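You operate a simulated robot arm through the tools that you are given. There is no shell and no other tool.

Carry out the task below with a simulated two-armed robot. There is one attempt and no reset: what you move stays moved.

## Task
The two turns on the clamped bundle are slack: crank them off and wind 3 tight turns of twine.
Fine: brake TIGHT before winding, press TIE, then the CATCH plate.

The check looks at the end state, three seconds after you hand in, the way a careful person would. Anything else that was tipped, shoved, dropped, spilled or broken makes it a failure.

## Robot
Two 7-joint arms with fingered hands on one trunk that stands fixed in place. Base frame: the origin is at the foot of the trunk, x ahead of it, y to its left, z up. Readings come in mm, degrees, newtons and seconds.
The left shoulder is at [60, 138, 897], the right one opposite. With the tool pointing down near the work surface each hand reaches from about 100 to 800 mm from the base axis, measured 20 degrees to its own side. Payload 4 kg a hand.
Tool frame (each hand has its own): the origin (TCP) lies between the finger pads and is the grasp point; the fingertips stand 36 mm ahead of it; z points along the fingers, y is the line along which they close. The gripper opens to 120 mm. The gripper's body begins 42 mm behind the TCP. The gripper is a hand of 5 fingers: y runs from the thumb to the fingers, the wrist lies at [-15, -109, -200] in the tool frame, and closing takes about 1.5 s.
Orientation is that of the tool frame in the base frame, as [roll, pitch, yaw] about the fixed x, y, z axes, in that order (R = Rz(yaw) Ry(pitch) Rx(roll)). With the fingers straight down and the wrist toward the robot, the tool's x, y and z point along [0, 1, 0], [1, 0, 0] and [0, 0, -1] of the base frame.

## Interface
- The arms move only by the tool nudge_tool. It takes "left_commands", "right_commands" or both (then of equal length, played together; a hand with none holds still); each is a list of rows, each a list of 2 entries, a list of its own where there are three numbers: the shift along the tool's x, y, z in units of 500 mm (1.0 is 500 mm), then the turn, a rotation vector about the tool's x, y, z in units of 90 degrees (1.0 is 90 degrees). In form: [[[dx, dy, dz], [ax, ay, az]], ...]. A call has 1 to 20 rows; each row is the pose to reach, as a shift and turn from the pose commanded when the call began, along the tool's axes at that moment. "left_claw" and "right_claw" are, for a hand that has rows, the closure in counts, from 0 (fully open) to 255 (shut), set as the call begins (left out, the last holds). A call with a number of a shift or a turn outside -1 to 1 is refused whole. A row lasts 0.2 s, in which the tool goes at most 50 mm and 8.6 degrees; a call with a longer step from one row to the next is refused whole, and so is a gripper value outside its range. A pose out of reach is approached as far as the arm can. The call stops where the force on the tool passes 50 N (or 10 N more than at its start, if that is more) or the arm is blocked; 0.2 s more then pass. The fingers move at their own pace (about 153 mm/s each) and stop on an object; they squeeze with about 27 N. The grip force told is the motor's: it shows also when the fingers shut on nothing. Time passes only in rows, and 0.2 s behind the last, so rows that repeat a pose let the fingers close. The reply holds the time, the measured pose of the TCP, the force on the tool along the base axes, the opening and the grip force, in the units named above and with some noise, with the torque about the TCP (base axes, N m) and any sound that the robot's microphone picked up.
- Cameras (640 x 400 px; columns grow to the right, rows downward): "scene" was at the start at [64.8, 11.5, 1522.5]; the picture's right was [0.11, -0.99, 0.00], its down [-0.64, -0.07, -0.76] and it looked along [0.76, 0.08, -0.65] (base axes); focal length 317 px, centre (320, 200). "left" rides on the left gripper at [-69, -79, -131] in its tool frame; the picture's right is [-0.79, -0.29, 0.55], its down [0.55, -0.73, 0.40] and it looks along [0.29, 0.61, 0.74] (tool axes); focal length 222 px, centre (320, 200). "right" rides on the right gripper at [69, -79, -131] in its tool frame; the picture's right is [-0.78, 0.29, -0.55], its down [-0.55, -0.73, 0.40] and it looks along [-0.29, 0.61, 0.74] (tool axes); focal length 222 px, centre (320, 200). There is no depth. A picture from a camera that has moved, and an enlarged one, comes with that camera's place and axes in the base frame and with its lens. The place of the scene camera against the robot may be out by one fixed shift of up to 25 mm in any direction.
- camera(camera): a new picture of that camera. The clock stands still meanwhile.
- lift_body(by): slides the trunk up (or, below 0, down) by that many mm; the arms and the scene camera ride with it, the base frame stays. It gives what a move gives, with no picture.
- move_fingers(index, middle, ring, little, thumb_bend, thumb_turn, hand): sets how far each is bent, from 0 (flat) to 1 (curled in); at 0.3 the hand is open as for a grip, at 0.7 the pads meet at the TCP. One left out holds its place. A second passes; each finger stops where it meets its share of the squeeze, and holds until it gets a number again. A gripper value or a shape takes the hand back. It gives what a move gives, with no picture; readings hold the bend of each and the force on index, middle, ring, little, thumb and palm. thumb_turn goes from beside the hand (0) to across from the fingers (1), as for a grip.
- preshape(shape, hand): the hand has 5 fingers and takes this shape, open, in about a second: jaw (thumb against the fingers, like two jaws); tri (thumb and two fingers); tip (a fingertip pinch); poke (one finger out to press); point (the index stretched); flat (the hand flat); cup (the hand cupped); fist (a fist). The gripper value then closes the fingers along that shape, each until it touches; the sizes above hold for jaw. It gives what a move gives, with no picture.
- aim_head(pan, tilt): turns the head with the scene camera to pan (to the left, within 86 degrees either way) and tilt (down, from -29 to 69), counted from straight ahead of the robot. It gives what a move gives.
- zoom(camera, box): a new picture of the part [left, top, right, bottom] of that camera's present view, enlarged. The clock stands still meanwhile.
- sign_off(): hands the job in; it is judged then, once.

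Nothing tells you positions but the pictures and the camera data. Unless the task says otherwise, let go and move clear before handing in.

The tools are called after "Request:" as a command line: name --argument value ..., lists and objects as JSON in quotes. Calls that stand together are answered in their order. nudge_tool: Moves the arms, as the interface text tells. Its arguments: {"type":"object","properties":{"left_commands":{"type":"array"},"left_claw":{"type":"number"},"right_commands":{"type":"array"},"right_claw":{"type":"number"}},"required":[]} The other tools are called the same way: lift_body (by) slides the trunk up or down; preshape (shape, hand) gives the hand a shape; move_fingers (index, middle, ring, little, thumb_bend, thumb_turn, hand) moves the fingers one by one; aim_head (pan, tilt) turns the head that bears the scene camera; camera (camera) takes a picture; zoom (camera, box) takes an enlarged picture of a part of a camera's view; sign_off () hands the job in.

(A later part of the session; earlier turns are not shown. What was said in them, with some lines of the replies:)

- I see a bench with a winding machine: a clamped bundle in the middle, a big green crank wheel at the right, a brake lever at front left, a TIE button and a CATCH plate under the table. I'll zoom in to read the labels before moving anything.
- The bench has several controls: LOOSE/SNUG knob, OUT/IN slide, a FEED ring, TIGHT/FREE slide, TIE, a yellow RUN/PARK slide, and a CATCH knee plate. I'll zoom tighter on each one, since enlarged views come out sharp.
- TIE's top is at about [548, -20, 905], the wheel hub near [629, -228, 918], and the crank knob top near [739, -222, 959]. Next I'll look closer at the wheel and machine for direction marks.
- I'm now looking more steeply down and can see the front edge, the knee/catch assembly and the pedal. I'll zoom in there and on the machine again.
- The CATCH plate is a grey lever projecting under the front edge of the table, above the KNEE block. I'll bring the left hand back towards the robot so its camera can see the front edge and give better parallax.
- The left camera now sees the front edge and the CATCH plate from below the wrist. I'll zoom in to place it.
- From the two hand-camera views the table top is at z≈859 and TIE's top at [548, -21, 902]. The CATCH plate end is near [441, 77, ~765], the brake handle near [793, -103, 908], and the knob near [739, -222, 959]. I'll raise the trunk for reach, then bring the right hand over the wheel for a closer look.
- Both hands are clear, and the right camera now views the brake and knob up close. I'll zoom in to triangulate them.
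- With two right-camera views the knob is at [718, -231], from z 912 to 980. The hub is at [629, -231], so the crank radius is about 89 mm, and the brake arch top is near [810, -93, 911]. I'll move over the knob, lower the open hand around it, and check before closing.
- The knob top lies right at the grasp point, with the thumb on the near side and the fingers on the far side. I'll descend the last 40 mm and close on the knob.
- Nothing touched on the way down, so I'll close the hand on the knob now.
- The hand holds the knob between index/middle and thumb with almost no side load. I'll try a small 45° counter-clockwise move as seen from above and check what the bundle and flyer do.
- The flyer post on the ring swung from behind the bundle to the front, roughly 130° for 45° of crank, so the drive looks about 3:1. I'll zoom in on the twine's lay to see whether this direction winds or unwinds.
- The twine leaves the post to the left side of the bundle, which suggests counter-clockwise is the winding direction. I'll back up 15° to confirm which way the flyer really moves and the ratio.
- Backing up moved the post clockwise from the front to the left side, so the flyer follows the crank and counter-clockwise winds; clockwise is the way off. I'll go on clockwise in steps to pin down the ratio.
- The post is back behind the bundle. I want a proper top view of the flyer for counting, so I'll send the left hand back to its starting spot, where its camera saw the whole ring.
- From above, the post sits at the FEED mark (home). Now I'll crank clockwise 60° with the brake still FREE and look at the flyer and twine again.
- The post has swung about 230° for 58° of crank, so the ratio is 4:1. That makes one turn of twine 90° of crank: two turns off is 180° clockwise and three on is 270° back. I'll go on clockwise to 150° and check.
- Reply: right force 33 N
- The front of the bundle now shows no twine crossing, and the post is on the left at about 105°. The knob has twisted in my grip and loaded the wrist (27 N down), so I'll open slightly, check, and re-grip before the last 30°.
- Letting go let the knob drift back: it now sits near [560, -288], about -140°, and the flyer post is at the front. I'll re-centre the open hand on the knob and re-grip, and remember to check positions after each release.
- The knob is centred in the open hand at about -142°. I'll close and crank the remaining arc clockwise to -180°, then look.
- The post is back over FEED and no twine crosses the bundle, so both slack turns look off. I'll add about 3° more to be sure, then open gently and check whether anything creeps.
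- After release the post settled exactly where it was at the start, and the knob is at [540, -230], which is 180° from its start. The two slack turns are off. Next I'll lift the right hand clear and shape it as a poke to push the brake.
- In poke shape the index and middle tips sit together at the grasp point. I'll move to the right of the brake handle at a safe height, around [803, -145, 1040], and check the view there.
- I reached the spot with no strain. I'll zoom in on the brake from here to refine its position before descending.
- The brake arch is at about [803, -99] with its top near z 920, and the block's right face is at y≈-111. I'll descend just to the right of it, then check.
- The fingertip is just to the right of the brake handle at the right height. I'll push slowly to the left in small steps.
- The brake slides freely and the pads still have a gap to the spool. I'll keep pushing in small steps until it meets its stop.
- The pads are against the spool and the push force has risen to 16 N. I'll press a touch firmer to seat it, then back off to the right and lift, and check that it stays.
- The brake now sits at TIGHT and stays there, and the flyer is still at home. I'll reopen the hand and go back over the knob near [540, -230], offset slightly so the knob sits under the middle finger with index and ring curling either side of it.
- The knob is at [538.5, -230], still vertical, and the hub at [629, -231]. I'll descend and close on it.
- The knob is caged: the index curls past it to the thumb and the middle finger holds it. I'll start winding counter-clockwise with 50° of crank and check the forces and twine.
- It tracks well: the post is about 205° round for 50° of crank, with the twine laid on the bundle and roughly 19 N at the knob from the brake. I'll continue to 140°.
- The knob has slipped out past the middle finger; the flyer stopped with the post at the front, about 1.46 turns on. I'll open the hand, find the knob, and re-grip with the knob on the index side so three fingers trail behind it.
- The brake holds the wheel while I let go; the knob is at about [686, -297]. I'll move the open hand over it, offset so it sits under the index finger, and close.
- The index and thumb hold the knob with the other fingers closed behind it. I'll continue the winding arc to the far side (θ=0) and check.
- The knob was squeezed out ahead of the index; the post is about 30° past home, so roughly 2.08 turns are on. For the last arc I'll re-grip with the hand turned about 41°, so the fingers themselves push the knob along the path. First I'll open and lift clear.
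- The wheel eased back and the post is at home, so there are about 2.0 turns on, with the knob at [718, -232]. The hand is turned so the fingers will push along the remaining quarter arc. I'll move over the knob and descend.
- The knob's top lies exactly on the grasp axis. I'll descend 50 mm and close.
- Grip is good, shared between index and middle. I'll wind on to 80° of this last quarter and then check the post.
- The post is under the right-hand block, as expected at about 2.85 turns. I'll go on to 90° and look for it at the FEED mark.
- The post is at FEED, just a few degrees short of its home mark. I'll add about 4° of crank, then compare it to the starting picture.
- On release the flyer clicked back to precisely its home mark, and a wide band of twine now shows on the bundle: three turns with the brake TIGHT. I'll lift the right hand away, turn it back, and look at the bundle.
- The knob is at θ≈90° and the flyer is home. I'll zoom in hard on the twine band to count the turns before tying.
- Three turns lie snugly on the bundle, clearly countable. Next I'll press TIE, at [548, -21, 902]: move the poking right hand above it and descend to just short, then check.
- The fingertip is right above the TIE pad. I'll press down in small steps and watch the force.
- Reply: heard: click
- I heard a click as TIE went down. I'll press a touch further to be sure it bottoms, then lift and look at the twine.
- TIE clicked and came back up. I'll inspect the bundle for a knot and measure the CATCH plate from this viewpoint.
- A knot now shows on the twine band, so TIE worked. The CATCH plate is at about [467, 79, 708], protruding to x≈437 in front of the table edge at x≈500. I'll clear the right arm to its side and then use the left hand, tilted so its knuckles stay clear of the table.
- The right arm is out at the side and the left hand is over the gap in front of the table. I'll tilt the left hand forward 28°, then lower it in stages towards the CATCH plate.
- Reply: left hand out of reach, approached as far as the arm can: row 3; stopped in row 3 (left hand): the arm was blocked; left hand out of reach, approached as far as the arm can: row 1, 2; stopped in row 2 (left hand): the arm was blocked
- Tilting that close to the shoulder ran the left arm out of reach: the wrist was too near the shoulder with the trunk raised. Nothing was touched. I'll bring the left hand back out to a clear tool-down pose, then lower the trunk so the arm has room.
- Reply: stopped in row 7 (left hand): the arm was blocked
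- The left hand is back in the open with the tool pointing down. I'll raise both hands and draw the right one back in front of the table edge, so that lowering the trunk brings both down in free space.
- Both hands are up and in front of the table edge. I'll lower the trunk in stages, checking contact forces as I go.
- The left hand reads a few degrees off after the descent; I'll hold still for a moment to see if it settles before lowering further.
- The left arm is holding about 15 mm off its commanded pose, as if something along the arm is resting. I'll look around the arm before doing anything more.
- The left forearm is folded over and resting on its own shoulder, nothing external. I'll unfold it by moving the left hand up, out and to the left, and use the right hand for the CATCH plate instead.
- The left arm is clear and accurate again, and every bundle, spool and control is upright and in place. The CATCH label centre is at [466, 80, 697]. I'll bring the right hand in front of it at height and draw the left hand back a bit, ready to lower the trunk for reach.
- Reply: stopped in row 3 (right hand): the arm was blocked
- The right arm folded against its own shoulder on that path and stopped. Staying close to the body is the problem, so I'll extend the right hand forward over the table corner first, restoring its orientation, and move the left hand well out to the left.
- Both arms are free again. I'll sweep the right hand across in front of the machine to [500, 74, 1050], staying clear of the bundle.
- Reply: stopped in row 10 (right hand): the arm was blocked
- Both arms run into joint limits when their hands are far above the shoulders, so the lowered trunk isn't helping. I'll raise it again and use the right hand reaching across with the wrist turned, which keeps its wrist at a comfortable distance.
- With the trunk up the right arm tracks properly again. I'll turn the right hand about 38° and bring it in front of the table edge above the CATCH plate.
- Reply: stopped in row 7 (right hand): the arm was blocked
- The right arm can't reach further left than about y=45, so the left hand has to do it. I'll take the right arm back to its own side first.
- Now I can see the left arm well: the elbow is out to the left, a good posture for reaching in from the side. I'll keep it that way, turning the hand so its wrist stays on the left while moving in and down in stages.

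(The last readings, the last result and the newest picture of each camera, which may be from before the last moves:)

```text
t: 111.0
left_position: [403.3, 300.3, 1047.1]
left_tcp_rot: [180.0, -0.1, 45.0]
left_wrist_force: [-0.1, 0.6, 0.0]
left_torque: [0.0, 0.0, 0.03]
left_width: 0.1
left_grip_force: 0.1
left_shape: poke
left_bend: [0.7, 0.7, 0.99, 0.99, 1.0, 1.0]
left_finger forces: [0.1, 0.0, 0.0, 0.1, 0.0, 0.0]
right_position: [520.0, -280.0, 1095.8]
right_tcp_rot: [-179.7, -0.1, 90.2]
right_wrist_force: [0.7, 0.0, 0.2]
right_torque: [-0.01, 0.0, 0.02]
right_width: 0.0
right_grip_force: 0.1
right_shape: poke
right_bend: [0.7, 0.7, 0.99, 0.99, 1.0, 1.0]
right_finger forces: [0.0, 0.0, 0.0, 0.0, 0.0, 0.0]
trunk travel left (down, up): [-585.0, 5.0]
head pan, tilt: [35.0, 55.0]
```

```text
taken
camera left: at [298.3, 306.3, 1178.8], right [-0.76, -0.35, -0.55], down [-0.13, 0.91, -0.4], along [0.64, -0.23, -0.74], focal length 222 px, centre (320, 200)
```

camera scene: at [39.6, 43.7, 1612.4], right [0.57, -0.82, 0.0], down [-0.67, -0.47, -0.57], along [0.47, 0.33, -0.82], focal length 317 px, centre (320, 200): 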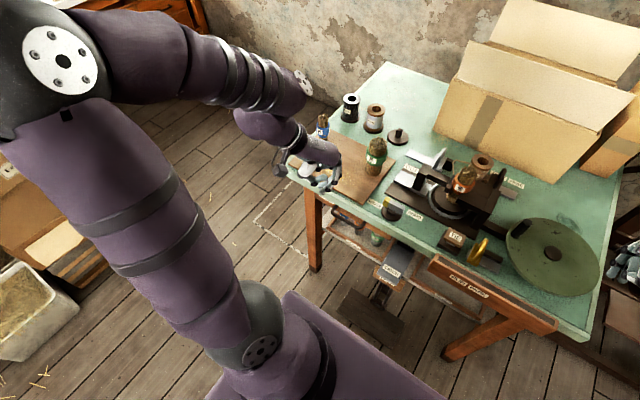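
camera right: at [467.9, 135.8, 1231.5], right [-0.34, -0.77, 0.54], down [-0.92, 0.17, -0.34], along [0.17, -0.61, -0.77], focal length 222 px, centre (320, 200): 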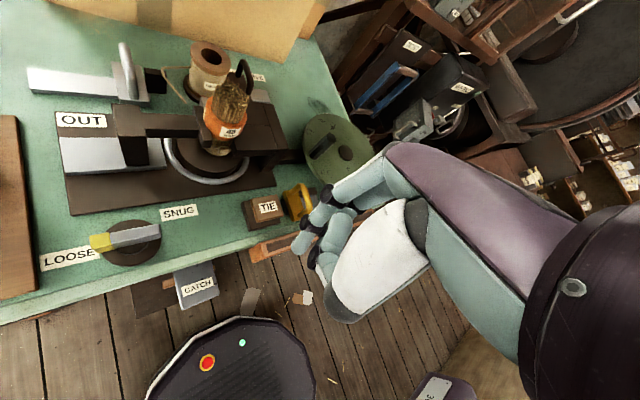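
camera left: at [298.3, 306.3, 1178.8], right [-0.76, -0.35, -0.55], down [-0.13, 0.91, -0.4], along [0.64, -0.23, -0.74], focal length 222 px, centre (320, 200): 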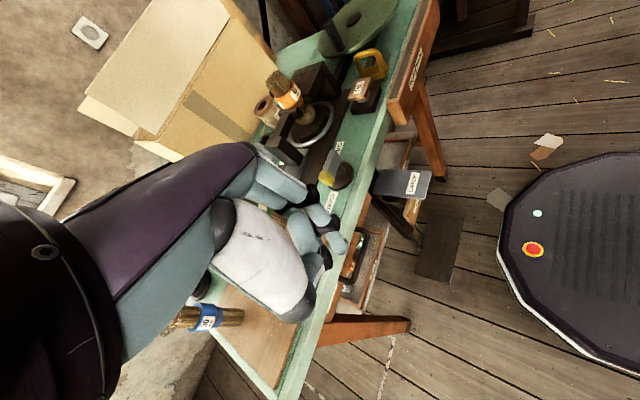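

That posture works well and tracks exactly. I'll turn the hand a further 25° and bring it to the right, above and in front of the CATCH plate.

Request:
nudge_tool --left_commands '[[[-0.043, 0.042, 0.019], [0, 0, 0.056]], [[-0.086, 0.083, 0.038], [0, 0, 0.111]], [[-0.13, 0.125, 0.058], [0, 0, 0.167]], [[-0.173, 0.166, 0.077], [0, 0, 0.222]], [[-0.216, 0.208, 0.096], [0, 0, 0.278]], [[-0.216, 0.208, 0.096], [0, 0, 0.278]]]'

Request:
camera --camera "scene"

Request:
camera --camera "left"

```text
t: 112.4
left_position: [404.4, 148.7, 1001.5]
left_tcp_rot: [-180.0, 0.0, 20.1]
left_wrist_force: [-0.1, -0.6, -0.1]
left_torque: [0.0, 0.02, 0.0]
left_width: 0.1
left_grip_force: 0.1
left_shape: poke
left_bend: [0.7, 0.7, 0.99, 0.99, 1.0, 1.0]
left_finger forces: [0.0, 0.0, 0.1, 0.1, 0.0, 0.0]
right_position: [519.7, -278.2, 1095.6]
right_tcp_rot: [-179.7, -0.1, 90.3]
right_wrist_force: [0.6, 0.3, -0.3]
right_torque: [0.01, 0.02, 0.02]
right_width: 0.0
right_grip_force: 0.1
right_shape: poke
right_bend: [0.7, 0.7, 0.99, 0.99, 1.0, 1.0]
right_finger forces: [0.0, 0.0, 0.0, 0.0, 0.1, 0.1]
trunk travel left (down, up): [-585.0, 5.0]
head pan, tilt: [35.0, 55.0]
```

```text
taken
camera scene: at [39.2, 44.1, 1612.4], right [0.57, -0.82, 0.0], down [-0.67, -0.47, -0.57], along [0.47, 0.33, -0.82], focal length 317 px, centre (320, 200)
```

scene: 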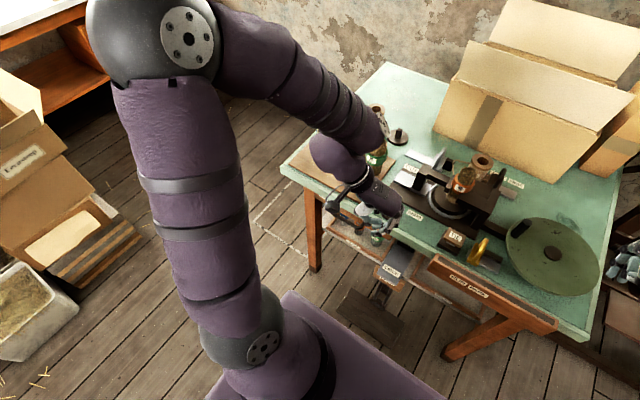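

```text
taken
camera left: at [311.2, 199.0, 1132.6], right [-0.84, 0.0, -0.55], down [0.26, 0.88, -0.4], along [0.48, -0.48, -0.74], focal length 222 px, centre (320, 200)
```

left: 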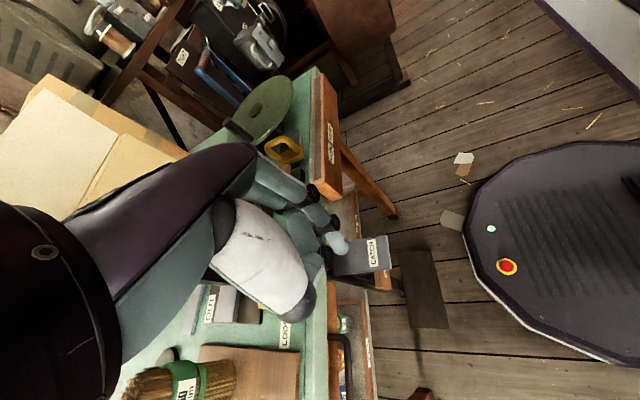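

Still tracking exactly. Now I'll add the 22° forward lean and come down to about [430, 90, 880], then check clearance to the table edge.

Request:
nudge_tool --left_commands '[[[0.002, 0.032, 0.06], [-0.021, 0.0575, 0]], [[0.004, 0.064, 0.121], [-0.042, 0.115, 0]], [[0.006, 0.096, 0.181], [-0.063, 0.1725, 0]], [[0.0086, 0.129, 0.242], [-0.0836, 0.23, 0]], [[0.0086, 0.129, 0.242], [-0.0836, 0.23, 0]]]'

Request:
camera --camera "left"

Request:
camera --camera "scene"

Request:
zoom --camera "scene" --box '[300, 120, 460, 320]'

```text
t: 113.6
left_position: [431.6, 89.4, 880.8]
left_tcp_rot: [172.2, -20.7, 21.5]
left_wrist_force: [0.0, -0.1, -0.1]
left_torque: [0.0, 0.02, -0.02]
left_width: 0.0
left_grip_force: 0.1
left_shape: poke
left_bend: [0.7, 0.7, 0.99, 0.99, 1.0, 1.0]
left_finger forces: [0.1, 0.1, 0.0, 0.0, 0.0, 0.1]
right_position: [520.8, -279.7, 1094.4]
right_tcp_rot: [-179.7, -0.2, 90.2]
right_wrist_force: [0.8, 0.6, 0.5]
right_torque: [0.02, -0.01, 0.0]
right_width: 0.2
right_grip_force: 0.1
right_shape: poke
right_bend: [0.7, 0.7, 0.99, 0.99, 1.0, 1.0]
right_finger forces: [0.0, 0.0, 0.0, 0.0, 0.1, 0.0]
trunk travel left (down, up): [-585.0, 5.0]
head pan, tilt: [35.0, 55.0]
```

```text
taken
camera left: at [295.4, 139.8, 966.9], right [-0.57, 0.0, -0.82], down [0.39, 0.88, -0.27], along [0.72, -0.47, -0.5], focal length 222 px, centre (320, 200)
```

left: 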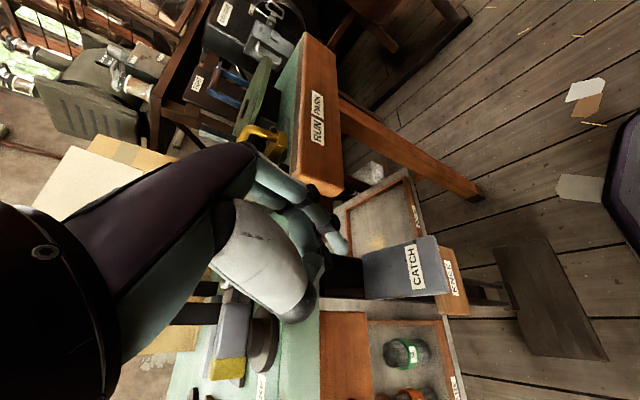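

```text
taken
camera scene: at [40.3, 42.3, 1612.4], right [0.57, -0.82, 0.0], down [-0.67, -0.47, -0.57], along [0.47, 0.33, -0.82], focal length 317 px, centre (320, 200)
```

scene: 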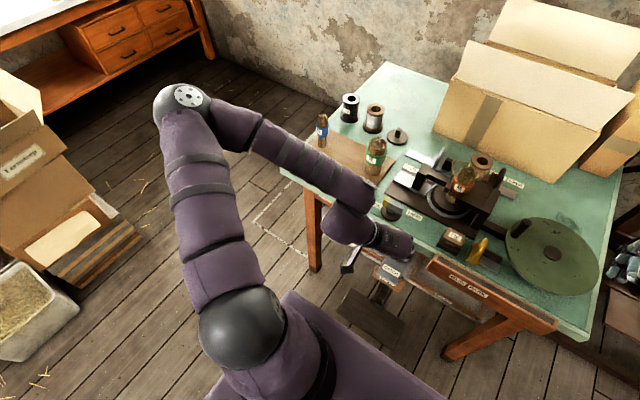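

```text
2.00 times, centred on (380, 220) of scene
camera zoom: at [40.3, 42.3, 1612.4], right [0.57, -0.82, 0.0], down [-0.67, -0.47, -0.57], along [0.47, 0.33, -0.82], focal length 633 px, centre (200, 160)
```

zoom: 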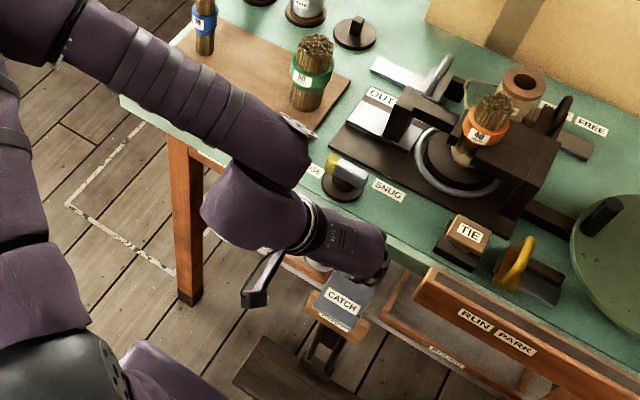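

The left hand is poised above and just in front of the CATCH plate, leaning away from the table edge, and the forearm is clear of the table. I'll lower it straight down to just above the plate.

Request:
nudge_tool --left_commands '[[[-0.022, -0.005, 0.055], [0, 0, 0]], [[-0.044, -0.01, 0.111], [0, 0, 0]], [[-0.066, -0.016, 0.166], [0, 0, 0]], [[-0.088, -0.021, 0.222], [0, 0, 0]], [[-0.088, -0.021, 0.222], [0, 0, 0]]]'

Request:
camera --camera "left"

Request:
zoom --camera "left" --box '[260, 140, 460, 330]'

Request:
zoom --camera "scene" --box '[300, 180, 460, 320]'

```text
t: 114.8
left_position: [428.8, 84.6, 759.6]
left_tcp_rot: [172.2, -20.8, 21.5]
left_wrist_force: [-0.3, 0.2, 1.1]
left_torque: [0.0, 0.03, 0.01]
left_width: 0.0
left_grip_force: 0.1
left_shape: poke
left_bend: [0.7, 0.7, 0.99, 0.99, 1.0, 1.0]
left_finger forces: [0.1, 0.1, 0.0, 0.0, 0.0, 0.0]
right_position: [520.1, -279.1, 1095.3]
right_tcp_rot: [-179.7, -0.1, 90.2]
right_wrist_force: [-0.1, 0.2, -0.2]
right_torque: [-0.03, 0.0, 0.0]
right_width: 0.1
right_grip_force: 0.1
right_shape: poke
right_bend: [0.7, 0.7, 0.99, 0.99, 1.0, 1.0]
right_finger forces: [0.1, 0.0, 0.0, 0.0, 0.1, 0.0]
trunk travel left (down, up): [-585.0, 5.0]
head pan, tilt: [35.0, 55.0]
```

```text
taken
camera left: at [292.8, 134.8, 846.7], right [-0.57, 0.01, -0.82], down [0.39, 0.88, -0.27], along [0.72, -0.48, -0.5], focal length 222 px, centre (320, 200)
```

left: 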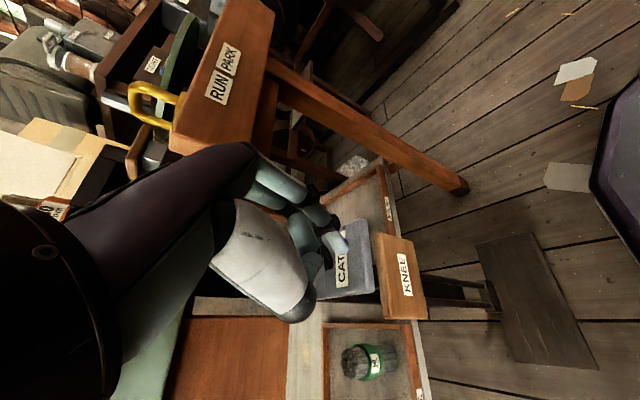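

```text
2.11 times, centred on (360, 235) of left
camera zoom: at [292.8, 134.8, 846.7], right [-0.57, 0.01, -0.82], down [0.39, 0.88, -0.27], along [0.72, -0.48, -0.5], focal length 468 px, centre (236, 126)
```

zoom: 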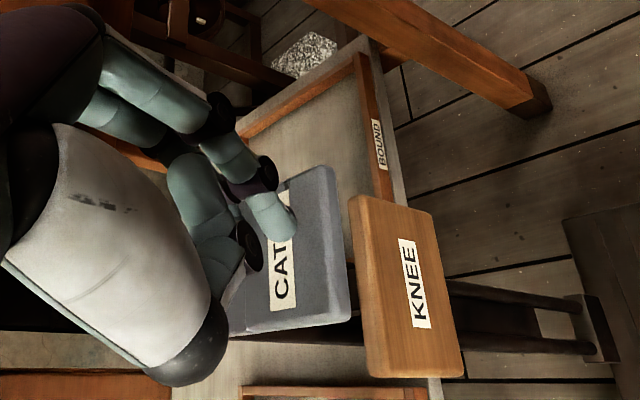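

```text
2.86 times, centred on (380, 250) of scene
camera zoom: at [39.4, 43.7, 1612.4], right [0.57, -0.82, 0.0], down [-0.67, -0.47, -0.57], along [0.47, 0.33, -0.82], focal length 905 px, centre (149, 57)
```

zoom: 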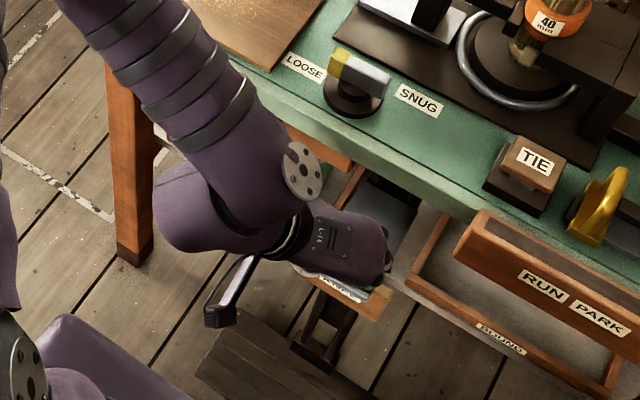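

The fingertip is over the plate's label, about 25 mm above it. I'll shift 20 mm forward for a solid contact, then press down slowly.

Request:
nudge_tool --left_commands '[[[0.0174, 0.0064, 0.0075], [0, 0, 0]], [[0.0348, 0.0127, 0.015], [0, 0, 0]], [[0.0348, 0.0127, 0.015], [0, 0, 0]]]'

Request:
zoom --camera "left" --box '[260, 140, 460, 330]'

```text
t: 115.6
left_position: [448.6, 85.7, 759.8]
left_tcp_rot: [172.2, -20.7, 21.5]
left_wrist_force: [0.0, 0.1, 0.5]
left_torque: [-0.02, 0.04, -0.03]
left_width: 0.1
left_grip_force: 0.0
left_shape: poke
left_bend: [0.7, 0.7, 0.99, 0.99, 1.0, 1.0]
left_finger forces: [0.1, 0.0, 0.0, 0.0, 0.0, 0.1]
right_position: [519.7, -278.9, 1094.8]
right_tcp_rot: [-179.7, -0.2, 90.3]
right_wrist_force: [-0.2, 0.3, -0.2]
right_torque: [-0.01, -0.02, 0.01]
right_width: 0.0
right_grip_force: 0.1
right_shape: poke
right_bend: [0.7, 0.7, 0.99, 0.99, 1.0, 1.0]
right_finger forces: [0.0, 0.0, 0.0, 0.0, 0.0, 0.0]
trunk travel left (down, up): [-585.0, 5.0]
head pan, tilt: [35.0, 55.0]
```

```text
2.11 times, centred on (360, 235) of left
camera zoom: at [313.0, 135.4, 846.7], right [-0.57, 0.01, -0.82], down [0.39, 0.88, -0.27], along [0.72, -0.48, -0.5], focal length 468 px, centre (236, 126)
```

zoom: 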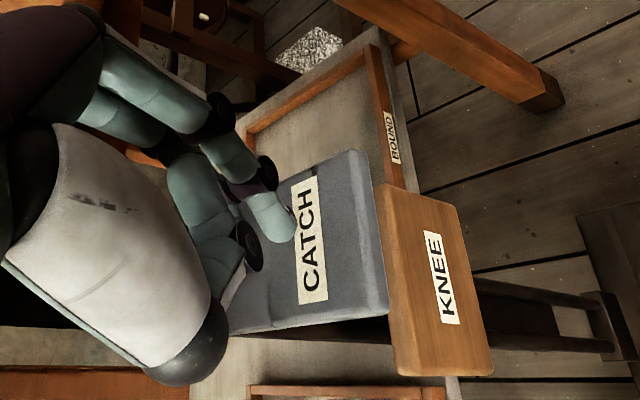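

The tip is above the middle of the plate, just behind the label. I'll press straight down in small steps and listen for the catch.

Request:
nudge_tool --left_commands '[[[-0.0071, -0.0025, 0.0185], [0, 0, 0]], [[-0.0141, -0.0051, 0.0371], [0, 0, 0]], [[-0.0184, -0.0066, 0.0482], [0, 0, 0]], [[-0.0212, -0.0076, 0.0556], [0, 0, 0]], [[-0.024, -0.0086, 0.063], [0, 0, 0]], [[-0.0269, -0.0097, 0.0704], [0, 0, 0]]]'

Request:
zoom --camera "left" --box '[260, 140, 460, 330]'

Request:
zoom --camera "scene" --box '[340, 120, 560, 300]'

```text
t: 117.0
left_position: [448.4, 86.0, 722.9]
left_tcp_rot: [172.1, -20.7, 21.4]
left_wrist_force: [0.6, 0.6, 4.2]
left_torque: [0.0, 0.0, 0.0]
left_width: 0.0
left_grip_force: 0.1
left_shape: poke
left_bend: [0.7, 0.7, 0.99, 0.99, 1.0, 1.0]
left_finger forces: [4.1, 0.1, 0.0, 0.1, 0.0, 0.1]
right_position: [519.8, -279.9, 1095.3]
right_tcp_rot: [-179.6, -0.2, 90.2]
right_wrist_force: [-0.4, 0.5, 0.3]
right_torque: [-0.03, 0.0, -0.01]
right_width: 0.0
right_grip_force: 0.0
right_shape: poke
right_bend: [0.7, 0.7, 0.99, 0.99, 1.0, 1.0]
right_finger forces: [0.1, 0.0, 0.1, 0.0, 0.0, 0.0]
trunk travel left (down, up): [-585.0, 5.0]
head pan, tilt: [35.0, 55.0]
```

```text
2.11 times, centred on (360, 235) of left
camera zoom: at [313.6, 135.8, 808.9], right [-0.57, 0.01, -0.82], down [0.39, 0.88, -0.27], along [0.72, -0.48, -0.5], focal length 468 px, centre (236, 126)
```

zoom: 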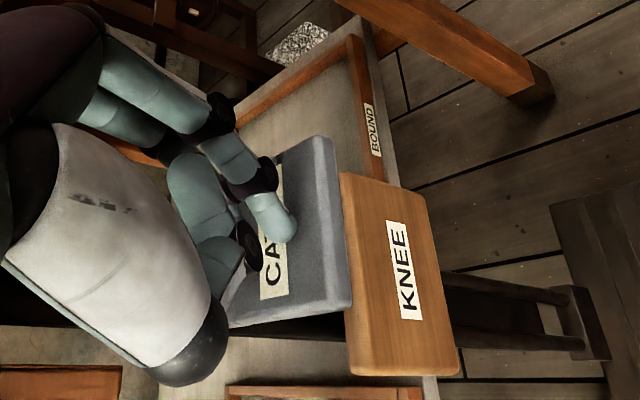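

```text
2.22 times, centred on (450, 210) of scene
camera zoom: at [39.4, 43.6, 1612.4], right [0.57, -0.82, 0.0], down [-0.67, -0.47, -0.57], along [0.47, 0.33, -0.82], focal length 704 px, centre (31, 178)
```

zoom: 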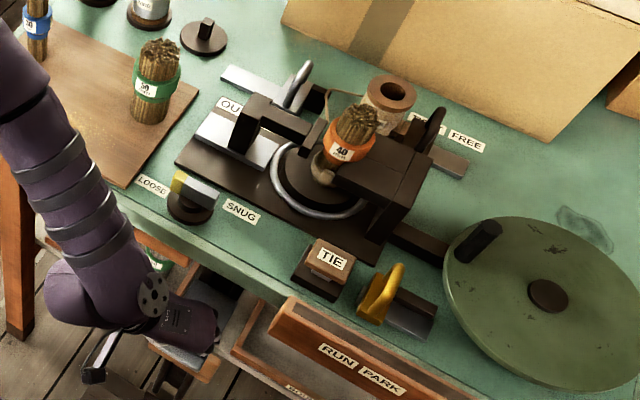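

Contact made with about 4 N; no click yet. I'll press further in 3 mm steps.

Request:
nudge_tool --left_commands '[[[-0.0021, -0.0008, 0.0056], [0, 0, 0]], [[-0.0042, -0.0015, 0.0111], [0, 0, 0]], [[-0.0064, -0.0023, 0.0167], [0, 0, 0]], [[-0.0085, -0.003, 0.0222], [0, 0, 0]], [[-0.0106, -0.0038, 0.0278], [0, 0, 0]]]'

Request:
zoom --camera "left" --box '[260, 140, 460, 330]'

Request:
zoom --camera "scene" --box '[340, 120, 560, 300]'

```text
t: 118.2
left_position: [449.7, 81.7, 711.6]
left_tcp_rot: [171.8, -21.1, 21.3]
left_wrist_force: [-1.2, -11.0, 41.3]
left_torque: [-0.24, 0.0, -0.05]
left_width: 0.0
left_grip_force: 0.0
left_shape: poke
left_bend: [0.7, 0.7, 0.99, 0.99, 1.0, 1.0]
left_finger forces: [42.1, 0.0, 0.1, 0.0, 0.1, 0.0]
right_position: [518.7, -281.5, 1096.7]
right_tcp_rot: [-179.7, -0.2, 90.3]
right_wrist_force: [-0.8, -0.4, 0.2]
right_torque: [0.01, -0.01, 0.02]
right_width: 0.0
right_grip_force: 0.0
right_shape: poke
right_bend: [0.7, 0.7, 0.99, 0.99, 1.0, 1.0]
right_finger forces: [0.0, 0.0, 0.1, 0.0, 0.0, 0.0]
trunk travel left (down, up): [-585.0, 5.0]
head pan, tilt: [35.0, 55.0]
```

```text
2.11 times, centred on (360, 235) of left
camera zoom: at [313.8, 132.2, 796.1], right [-0.56, 0.0, -0.83], down [0.4, 0.88, -0.27], along [0.72, -0.48, -0.5], focal length 468 px, centre (236, 126)
```

zoom: 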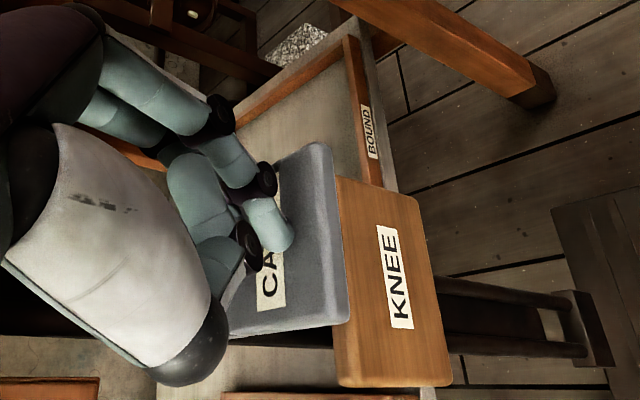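

```text
2.22 times, centred on (450, 210) of scene
camera zoom: at [36.9, 42.0, 1613.1], right [0.57, -0.82, 0.0], down [-0.67, -0.47, -0.58], along [0.47, 0.33, -0.82], focal length 704 px, centre (31, 178)
```

zoom: 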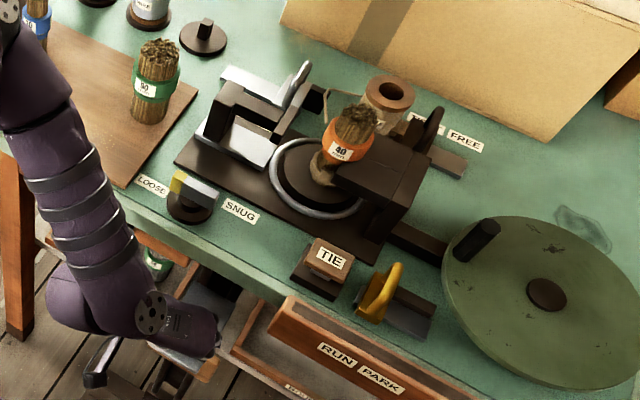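

Pressing the CATCH plate opened the clamp: the left jaw slid away from the bundle, and the plate is at its stop. Now I'll lift the finger straight up and see that everything stays put.

Request:
nudge_tool --left_commands '[[[0.0071, 0.0025, -0.0185], [0, 0, 0]], [[0.0212, 0.0076, -0.0556], [0, 0, 0]], [[0.0424, 0.0152, -0.1112], [0, 0, 0]], [[0.0424, 0.0152, -0.1112], [0, 0, 0]]]'

Request:
zoom --camera "scene" --box '[340, 120, 560, 300]'

Request:
zoom --camera "left" --box '[260, 140, 460, 330]'

```text
t: 119.2
left_position: [448.8, 85.9, 767.7]
left_tcp_rot: [172.3, -20.6, 21.6]
left_wrist_force: [0.5, 0.3, -0.2]
left_torque: [-0.03, -0.01, -0.02]
left_width: 0.0
left_grip_force: 0.1
left_shape: poke
left_bend: [0.7, 0.7, 0.99, 0.99, 1.0, 1.0]
left_finger forces: [0.0, 0.1, 0.0, 0.0, 0.1, 0.1]
right_position: [521.1, -279.5, 1096.2]
right_tcp_rot: [-179.7, -0.1, 90.2]
right_wrist_force: [-0.6, 0.3, 0.2]
right_torque: [0.0, -0.01, -0.01]
right_width: 0.0
right_grip_force: 0.1
right_shape: poke
right_bend: [0.7, 0.7, 0.99, 0.99, 1.0, 1.0]
right_finger forces: [0.1, 0.0, 0.0, 0.0, 0.1, 0.0]
trunk travel left (down, up): [-585.0, 5.0]
head pan, tilt: [35.0, 55.0]
```

```text
2.22 times, centred on (450, 210) of scene
camera zoom: at [39.9, 43.9, 1612.3], right [0.57, -0.82, 0.0], down [-0.67, -0.47, -0.57], along [0.47, 0.33, -0.82], focal length 704 px, centre (31, 178)
```

zoom: 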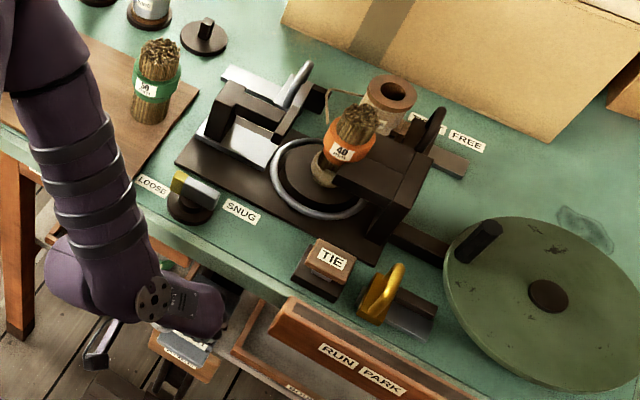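

```text
2.11 times, centred on (360, 235) of left
camera zoom: at [313.2, 136.3, 854.7], right [-0.57, 0.01, -0.82], down [0.39, 0.88, -0.27], along [0.72, -0.47, -0.5], focal length 468 px, centre (236, 126)
```

zoom: 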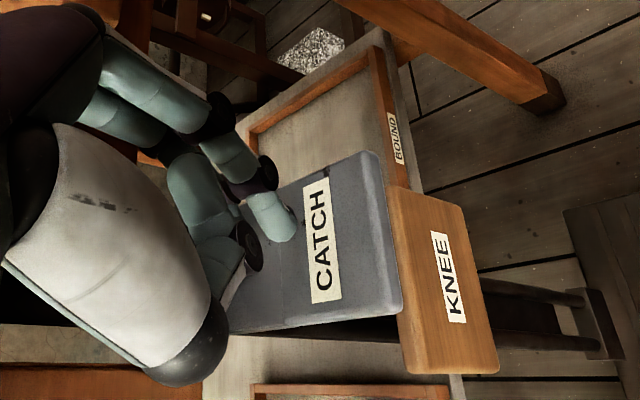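

The clamp stays open, the bundle stands upright with its three tied turns, and nothing else has moved. I'll retract the left hand the way it came.

Request:
nudge_tool --left_commands '[[[0.017, 0.004, -0.074], [0, 0, 0]], [[0.034, 0.008, -0.149], [0, 0, 0]], [[0.0506, 0.0117, -0.223], [0, 0, 0]], [[0.07, -0.013, -0.284], [0.021, -0.0575, 0]], [[0.09, -0.037, -0.344], [0.042, -0.115, 0]], [[0.11, -0.062, -0.405], [0.063, -0.1725, 0]], [[0.129, -0.086, -0.465], [0.0836, -0.23, 0]], [[0.129, -0.086, -0.465], [0.0836, -0.23, 0]]]'

Request:
nudge_tool --left_commands '[[[0.06, -0.06, -0.03], [0, 0, -0.056]], [[0.12, -0.12, -0.06], [0, 0, -0.111]], [[0.17, -0.18, -0.1], [0, 0, -0.167]], [[0.22, -0.24, -0.14], [0, 0, -0.222]], [[0.22, -0.24, -0.14], [0, 0, -0.278]], [[0.22, -0.24, -0.14], [0, 0, -0.278]]]'

Request:
aim_head --pan 3 --tilt 48

Request:
camera --camera "scene"

Request:
zoom --camera "scene" --box '[250, 140, 410, 250]'

```text
t: 121.0
left_position: [404.7, 147.7, 1002.2]
left_tcp_rot: [-179.9, 0.0, 20.2]
left_wrist_force: [0.1, 0.2, -0.7]
left_torque: [0.03, 0.0, 0.0]
left_width: 0.0
left_grip_force: 0.0
left_shape: poke
left_bend: [0.7, 0.7, 0.99, 0.99, 1.0, 1.0]
left_finger forces: [0.1, 0.0, 0.0, 0.1, 0.1, 0.0]
right_position: [521.6, -279.7, 1095.6]
right_tcp_rot: [-179.7, -0.1, 90.2]
right_wrist_force: [0.2, 0.3, 0.2]
right_torque: [-0.01, 0.0, 0.0]
right_width: 0.0
right_grip_force: 0.0
right_shape: poke
right_bend: [0.7, 0.7, 0.99, 0.99, 1.0, 1.0]
right_finger forces: [0.1, 0.0, 0.0, 0.0, 0.0, 0.0]
trunk travel left (down, up): [-585.0, 5.0]
head pan, tilt: [35.0, 55.0]
```

```text
t: 122.4
left_position: [465.6, 298.2, 1071.1]
left_tcp_rot: [-180.0, -0.1, 45.2]
left_wrist_force: [0.4, 0.3, -0.2]
left_torque: [-0.02, 0.02, 0.0]
left_width: 0.0
left_grip_force: 0.1
left_shape: poke
left_bend: [0.7, 0.7, 0.99, 0.99, 1.0, 1.0]
left_finger forces: [0.0, 0.0, 0.0, 0.2, 0.0, 0.0]
right_position: [521.4, -279.5, 1093.9]
right_tcp_rot: [-179.7, -0.1, 90.2]
right_wrist_force: [-0.8, 1.1, 0.1]
right_torque: [0.01, 0.01, -0.01]
right_width: 0.0
right_grip_force: 0.1
right_shape: poke
right_bend: [0.7, 0.7, 0.99, 0.99, 1.0, 1.0]
right_finger forces: [0.1, 0.1, 0.1, 0.1, 0.1, 0.0]
trunk travel left (down, up): [-585.0, 5.0]
head pan, tilt: [35.0, 55.0]
```

```text
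t: 123.4
left_position: [466.0, 297.9, 1073.2]
left_tcp_rot: [180.0, -0.1, 45.2]
left_wrist_force: [-0.4, 0.6, -0.1]
left_torque: [0.01, -0.01, 0.0]
left_width: 0.0
left_grip_force: 0.1
left_shape: poke
left_bend: [0.7, 0.7, 0.99, 0.99, 1.0, 1.0]
left_finger forces: [0.1, 0.0, 0.0, 0.1, 0.1, 0.1]
right_position: [519.5, -279.0, 1094.3]
right_tcp_rot: [-179.7, -0.2, 90.2]
right_wrist_force: [1.2, 0.5, 0.3]
right_torque: [-0.01, 0.0, 0.0]
right_width: 0.2
right_grip_force: 0.1
right_shape: poke
right_bend: [0.7, 0.7, 0.99, 0.99, 1.0, 1.0]
right_finger forces: [0.0, 0.0, 0.0, 0.0, 0.0, 0.0]
trunk travel left (down, up): [-585.0, 5.0]
head pan, tilt: [3.0, 48.0]
```

```text
taken
camera scene: at [59.2, 6.5, 1621.6], right [0.05, -1.0, 0.0], down [-0.74, -0.04, -0.67], along [0.67, 0.04, -0.74], focal length 317 px, centre (320, 200)
```

scene: 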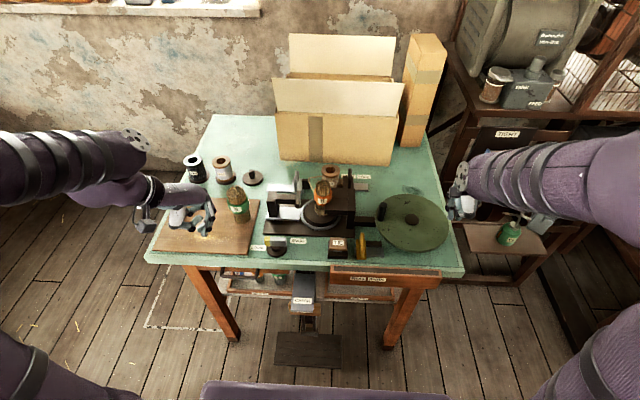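

```text
3.64 times, centred on (330, 195) of scene
camera zoom: at [59.2, 6.5, 1621.6], right [0.05, -1.0, 0.0], down [-0.74, -0.04, -0.67], along [0.67, 0.04, -0.74], focal length 1152 px, centre (284, 218)
```

zoom: 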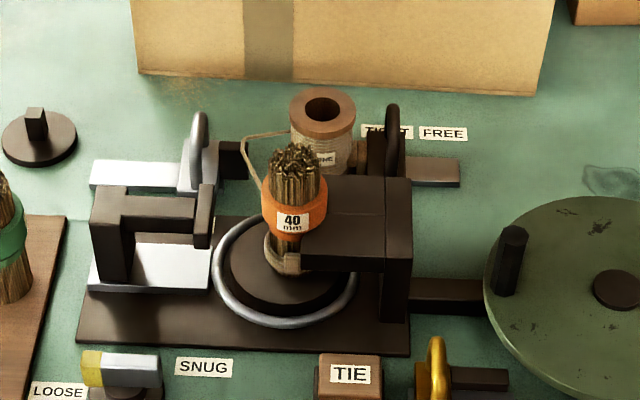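

The task is done on the machine: clamp open, brake TIGHT, three tied turns. I'll move the left hand further off the board and check the 30 mm bundle it was hiding.

Request:
nudge_tool --left_commands '[[[0.004, -0.03, -0.06], [0, 0, 0]], [[0.012, -0.08, -0.12], [0, 0, 0]], [[0.02, -0.14, -0.18], [0, 0, 0]], [[0.028, -0.198, -0.24], [0, 0, 0]], [[0.028, -0.198, -0.24], [0, 0, 0]]]'

Request:
camera --camera "scene"

Request:
zoom --camera "scene" --box '[140, 130, 300, 270]'

Request:
zoom --camera "scene" --box '[310, 180, 340, 215]'

Request:
camera --camera "left"

```text
t: 124.6
left_position: [403.9, 376.4, 1190.6]
left_tcp_rot: [180.0, -0.1, 45.2]
left_wrist_force: [0.5, 0.4, 0.3]
left_torque: [-0.05, -0.02, 0.03]
left_width: 0.0
left_grip_force: 0.1
left_shape: poke
left_bend: [0.7, 0.7, 0.99, 0.99, 1.0, 1.0]
left_finger forces: [0.0, 0.0, 0.1, 0.0, 0.0, 0.0]
right_position: [521.4, -279.7, 1094.9]
right_tcp_rot: [-179.7, -0.1, 90.2]
right_wrist_force: [-0.6, 0.4, -0.3]
right_torque: [0.01, -0.03, 0.02]
right_width: 0.0
right_grip_force: 0.1
right_shape: poke
right_bend: [0.7, 0.7, 0.99, 0.99, 1.0, 1.0]
right_finger forces: [0.1, 0.0, 0.2, 0.1, 0.0, 0.0]
trunk travel left (down, up): [-585.0, 5.0]
head pan, tilt: [3.0, 48.0]
```

```text
taken
camera scene: at [59.7, 6.3, 1621.6], right [0.05, -1.0, 0.0], down [-0.74, -0.04, -0.67], along [0.67, 0.04, -0.74], focal length 317 px, centre (320, 200)
```

scene: 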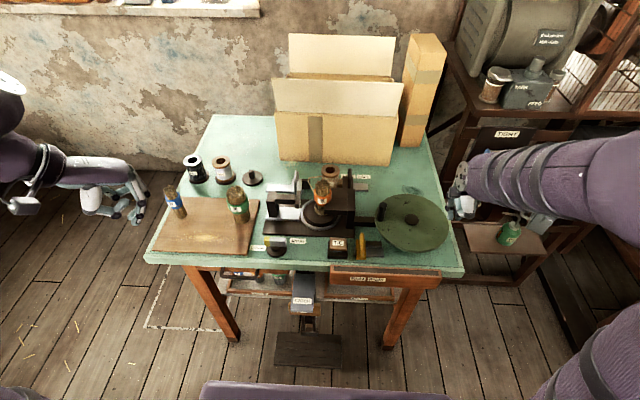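

```text
2.86 times, centred on (220, 200) of scene
camera zoom: at [59.7, 6.3, 1621.6], right [0.05, -1.0, 0.0], down [-0.74, -0.04, -0.67], along [0.67, 0.04, -0.74], focal length 905 px, centre (606, 200)
```

zoom: 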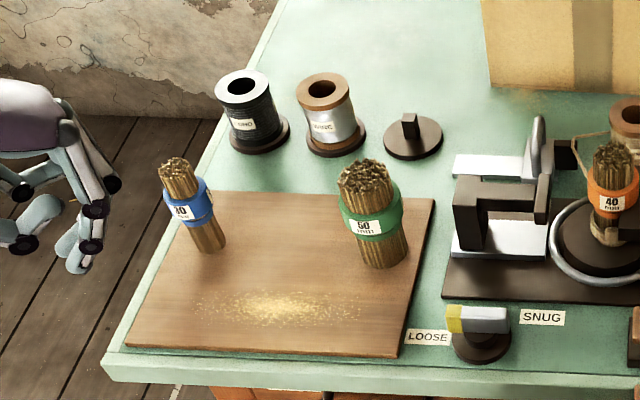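

```text
11.43 times, centred on (325, 198) of scene
camera zoom: at [59.7, 6.3, 1621.6], right [0.05, -1.0, 0.0], down [-0.74, -0.04, -0.67], along [0.67, 0.04, -0.74], focal length 3620 px, centre (263, 229)
```

zoom: 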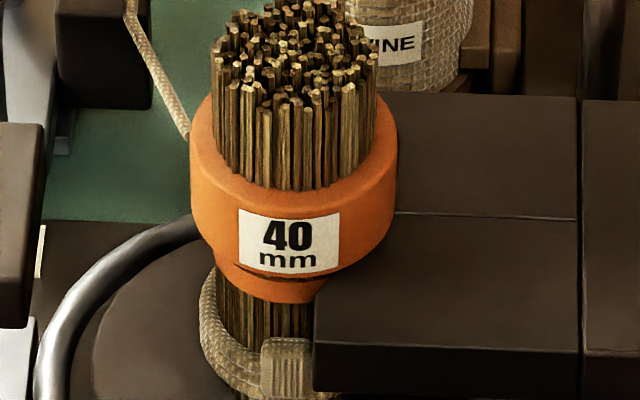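

```text
taken
camera left: at [299.1, 383.2, 1321.1], right [-0.76, -0.35, -0.55], down [-0.13, 0.91, -0.4], along [0.64, -0.23, -0.74], focal length 222 px, centre (320, 200)
```

left: 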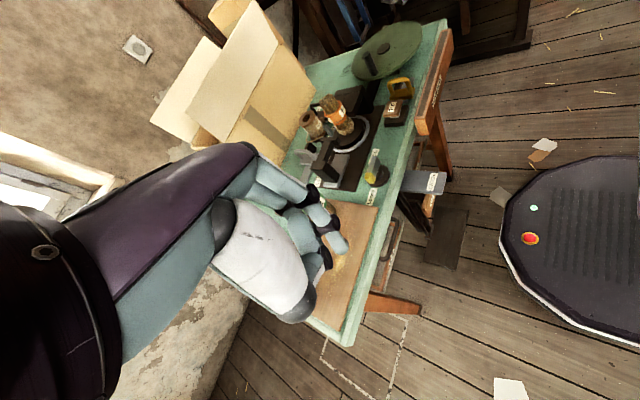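

Everything checks out. The 40 mm bundle stands unclamped with three tight, tied turns, and the brake is on TIGHT. The other bundles, spools and controls are where they were, and both hands are clear, so I'm handing in.

Request:
sign_off

```text
The job is handed in.
```

The job is handed in. The 40 mm bundle now carries three tight, knotted turns of twine, and the clamp is open.

- **Slack turns:** I cranked both off clockwise with the brake on FREE. The flyer came back to its FEED mark and no twine was left showing on the bundle.
- **Brake and winding:** I pushed the brake to TIGHT first, then wound three turns. Zoomed in, I could count three strands lying side by side.
- **TIE:** It clicked when pressed, and a knot then showed on the twine.
- **CATCH plate:** Pressing it to its stop opened the clamp jaw. The bundle was still upright afterwards.

- **Grip on the crank:** The knob slipped out of my hand twice while winding. Each time I re-gripped and carried on. At the second slip the wheel eased back a few degrees, which I wound on again.
- **Reaching CATCH:** Several tries stopped when the arms reached their limits or folded against the robot itself. I saw nothing on the bench disturbed.

In the last pictures the other bundles, spools and controls were upright and where they started, and both hands were clear of the bench.
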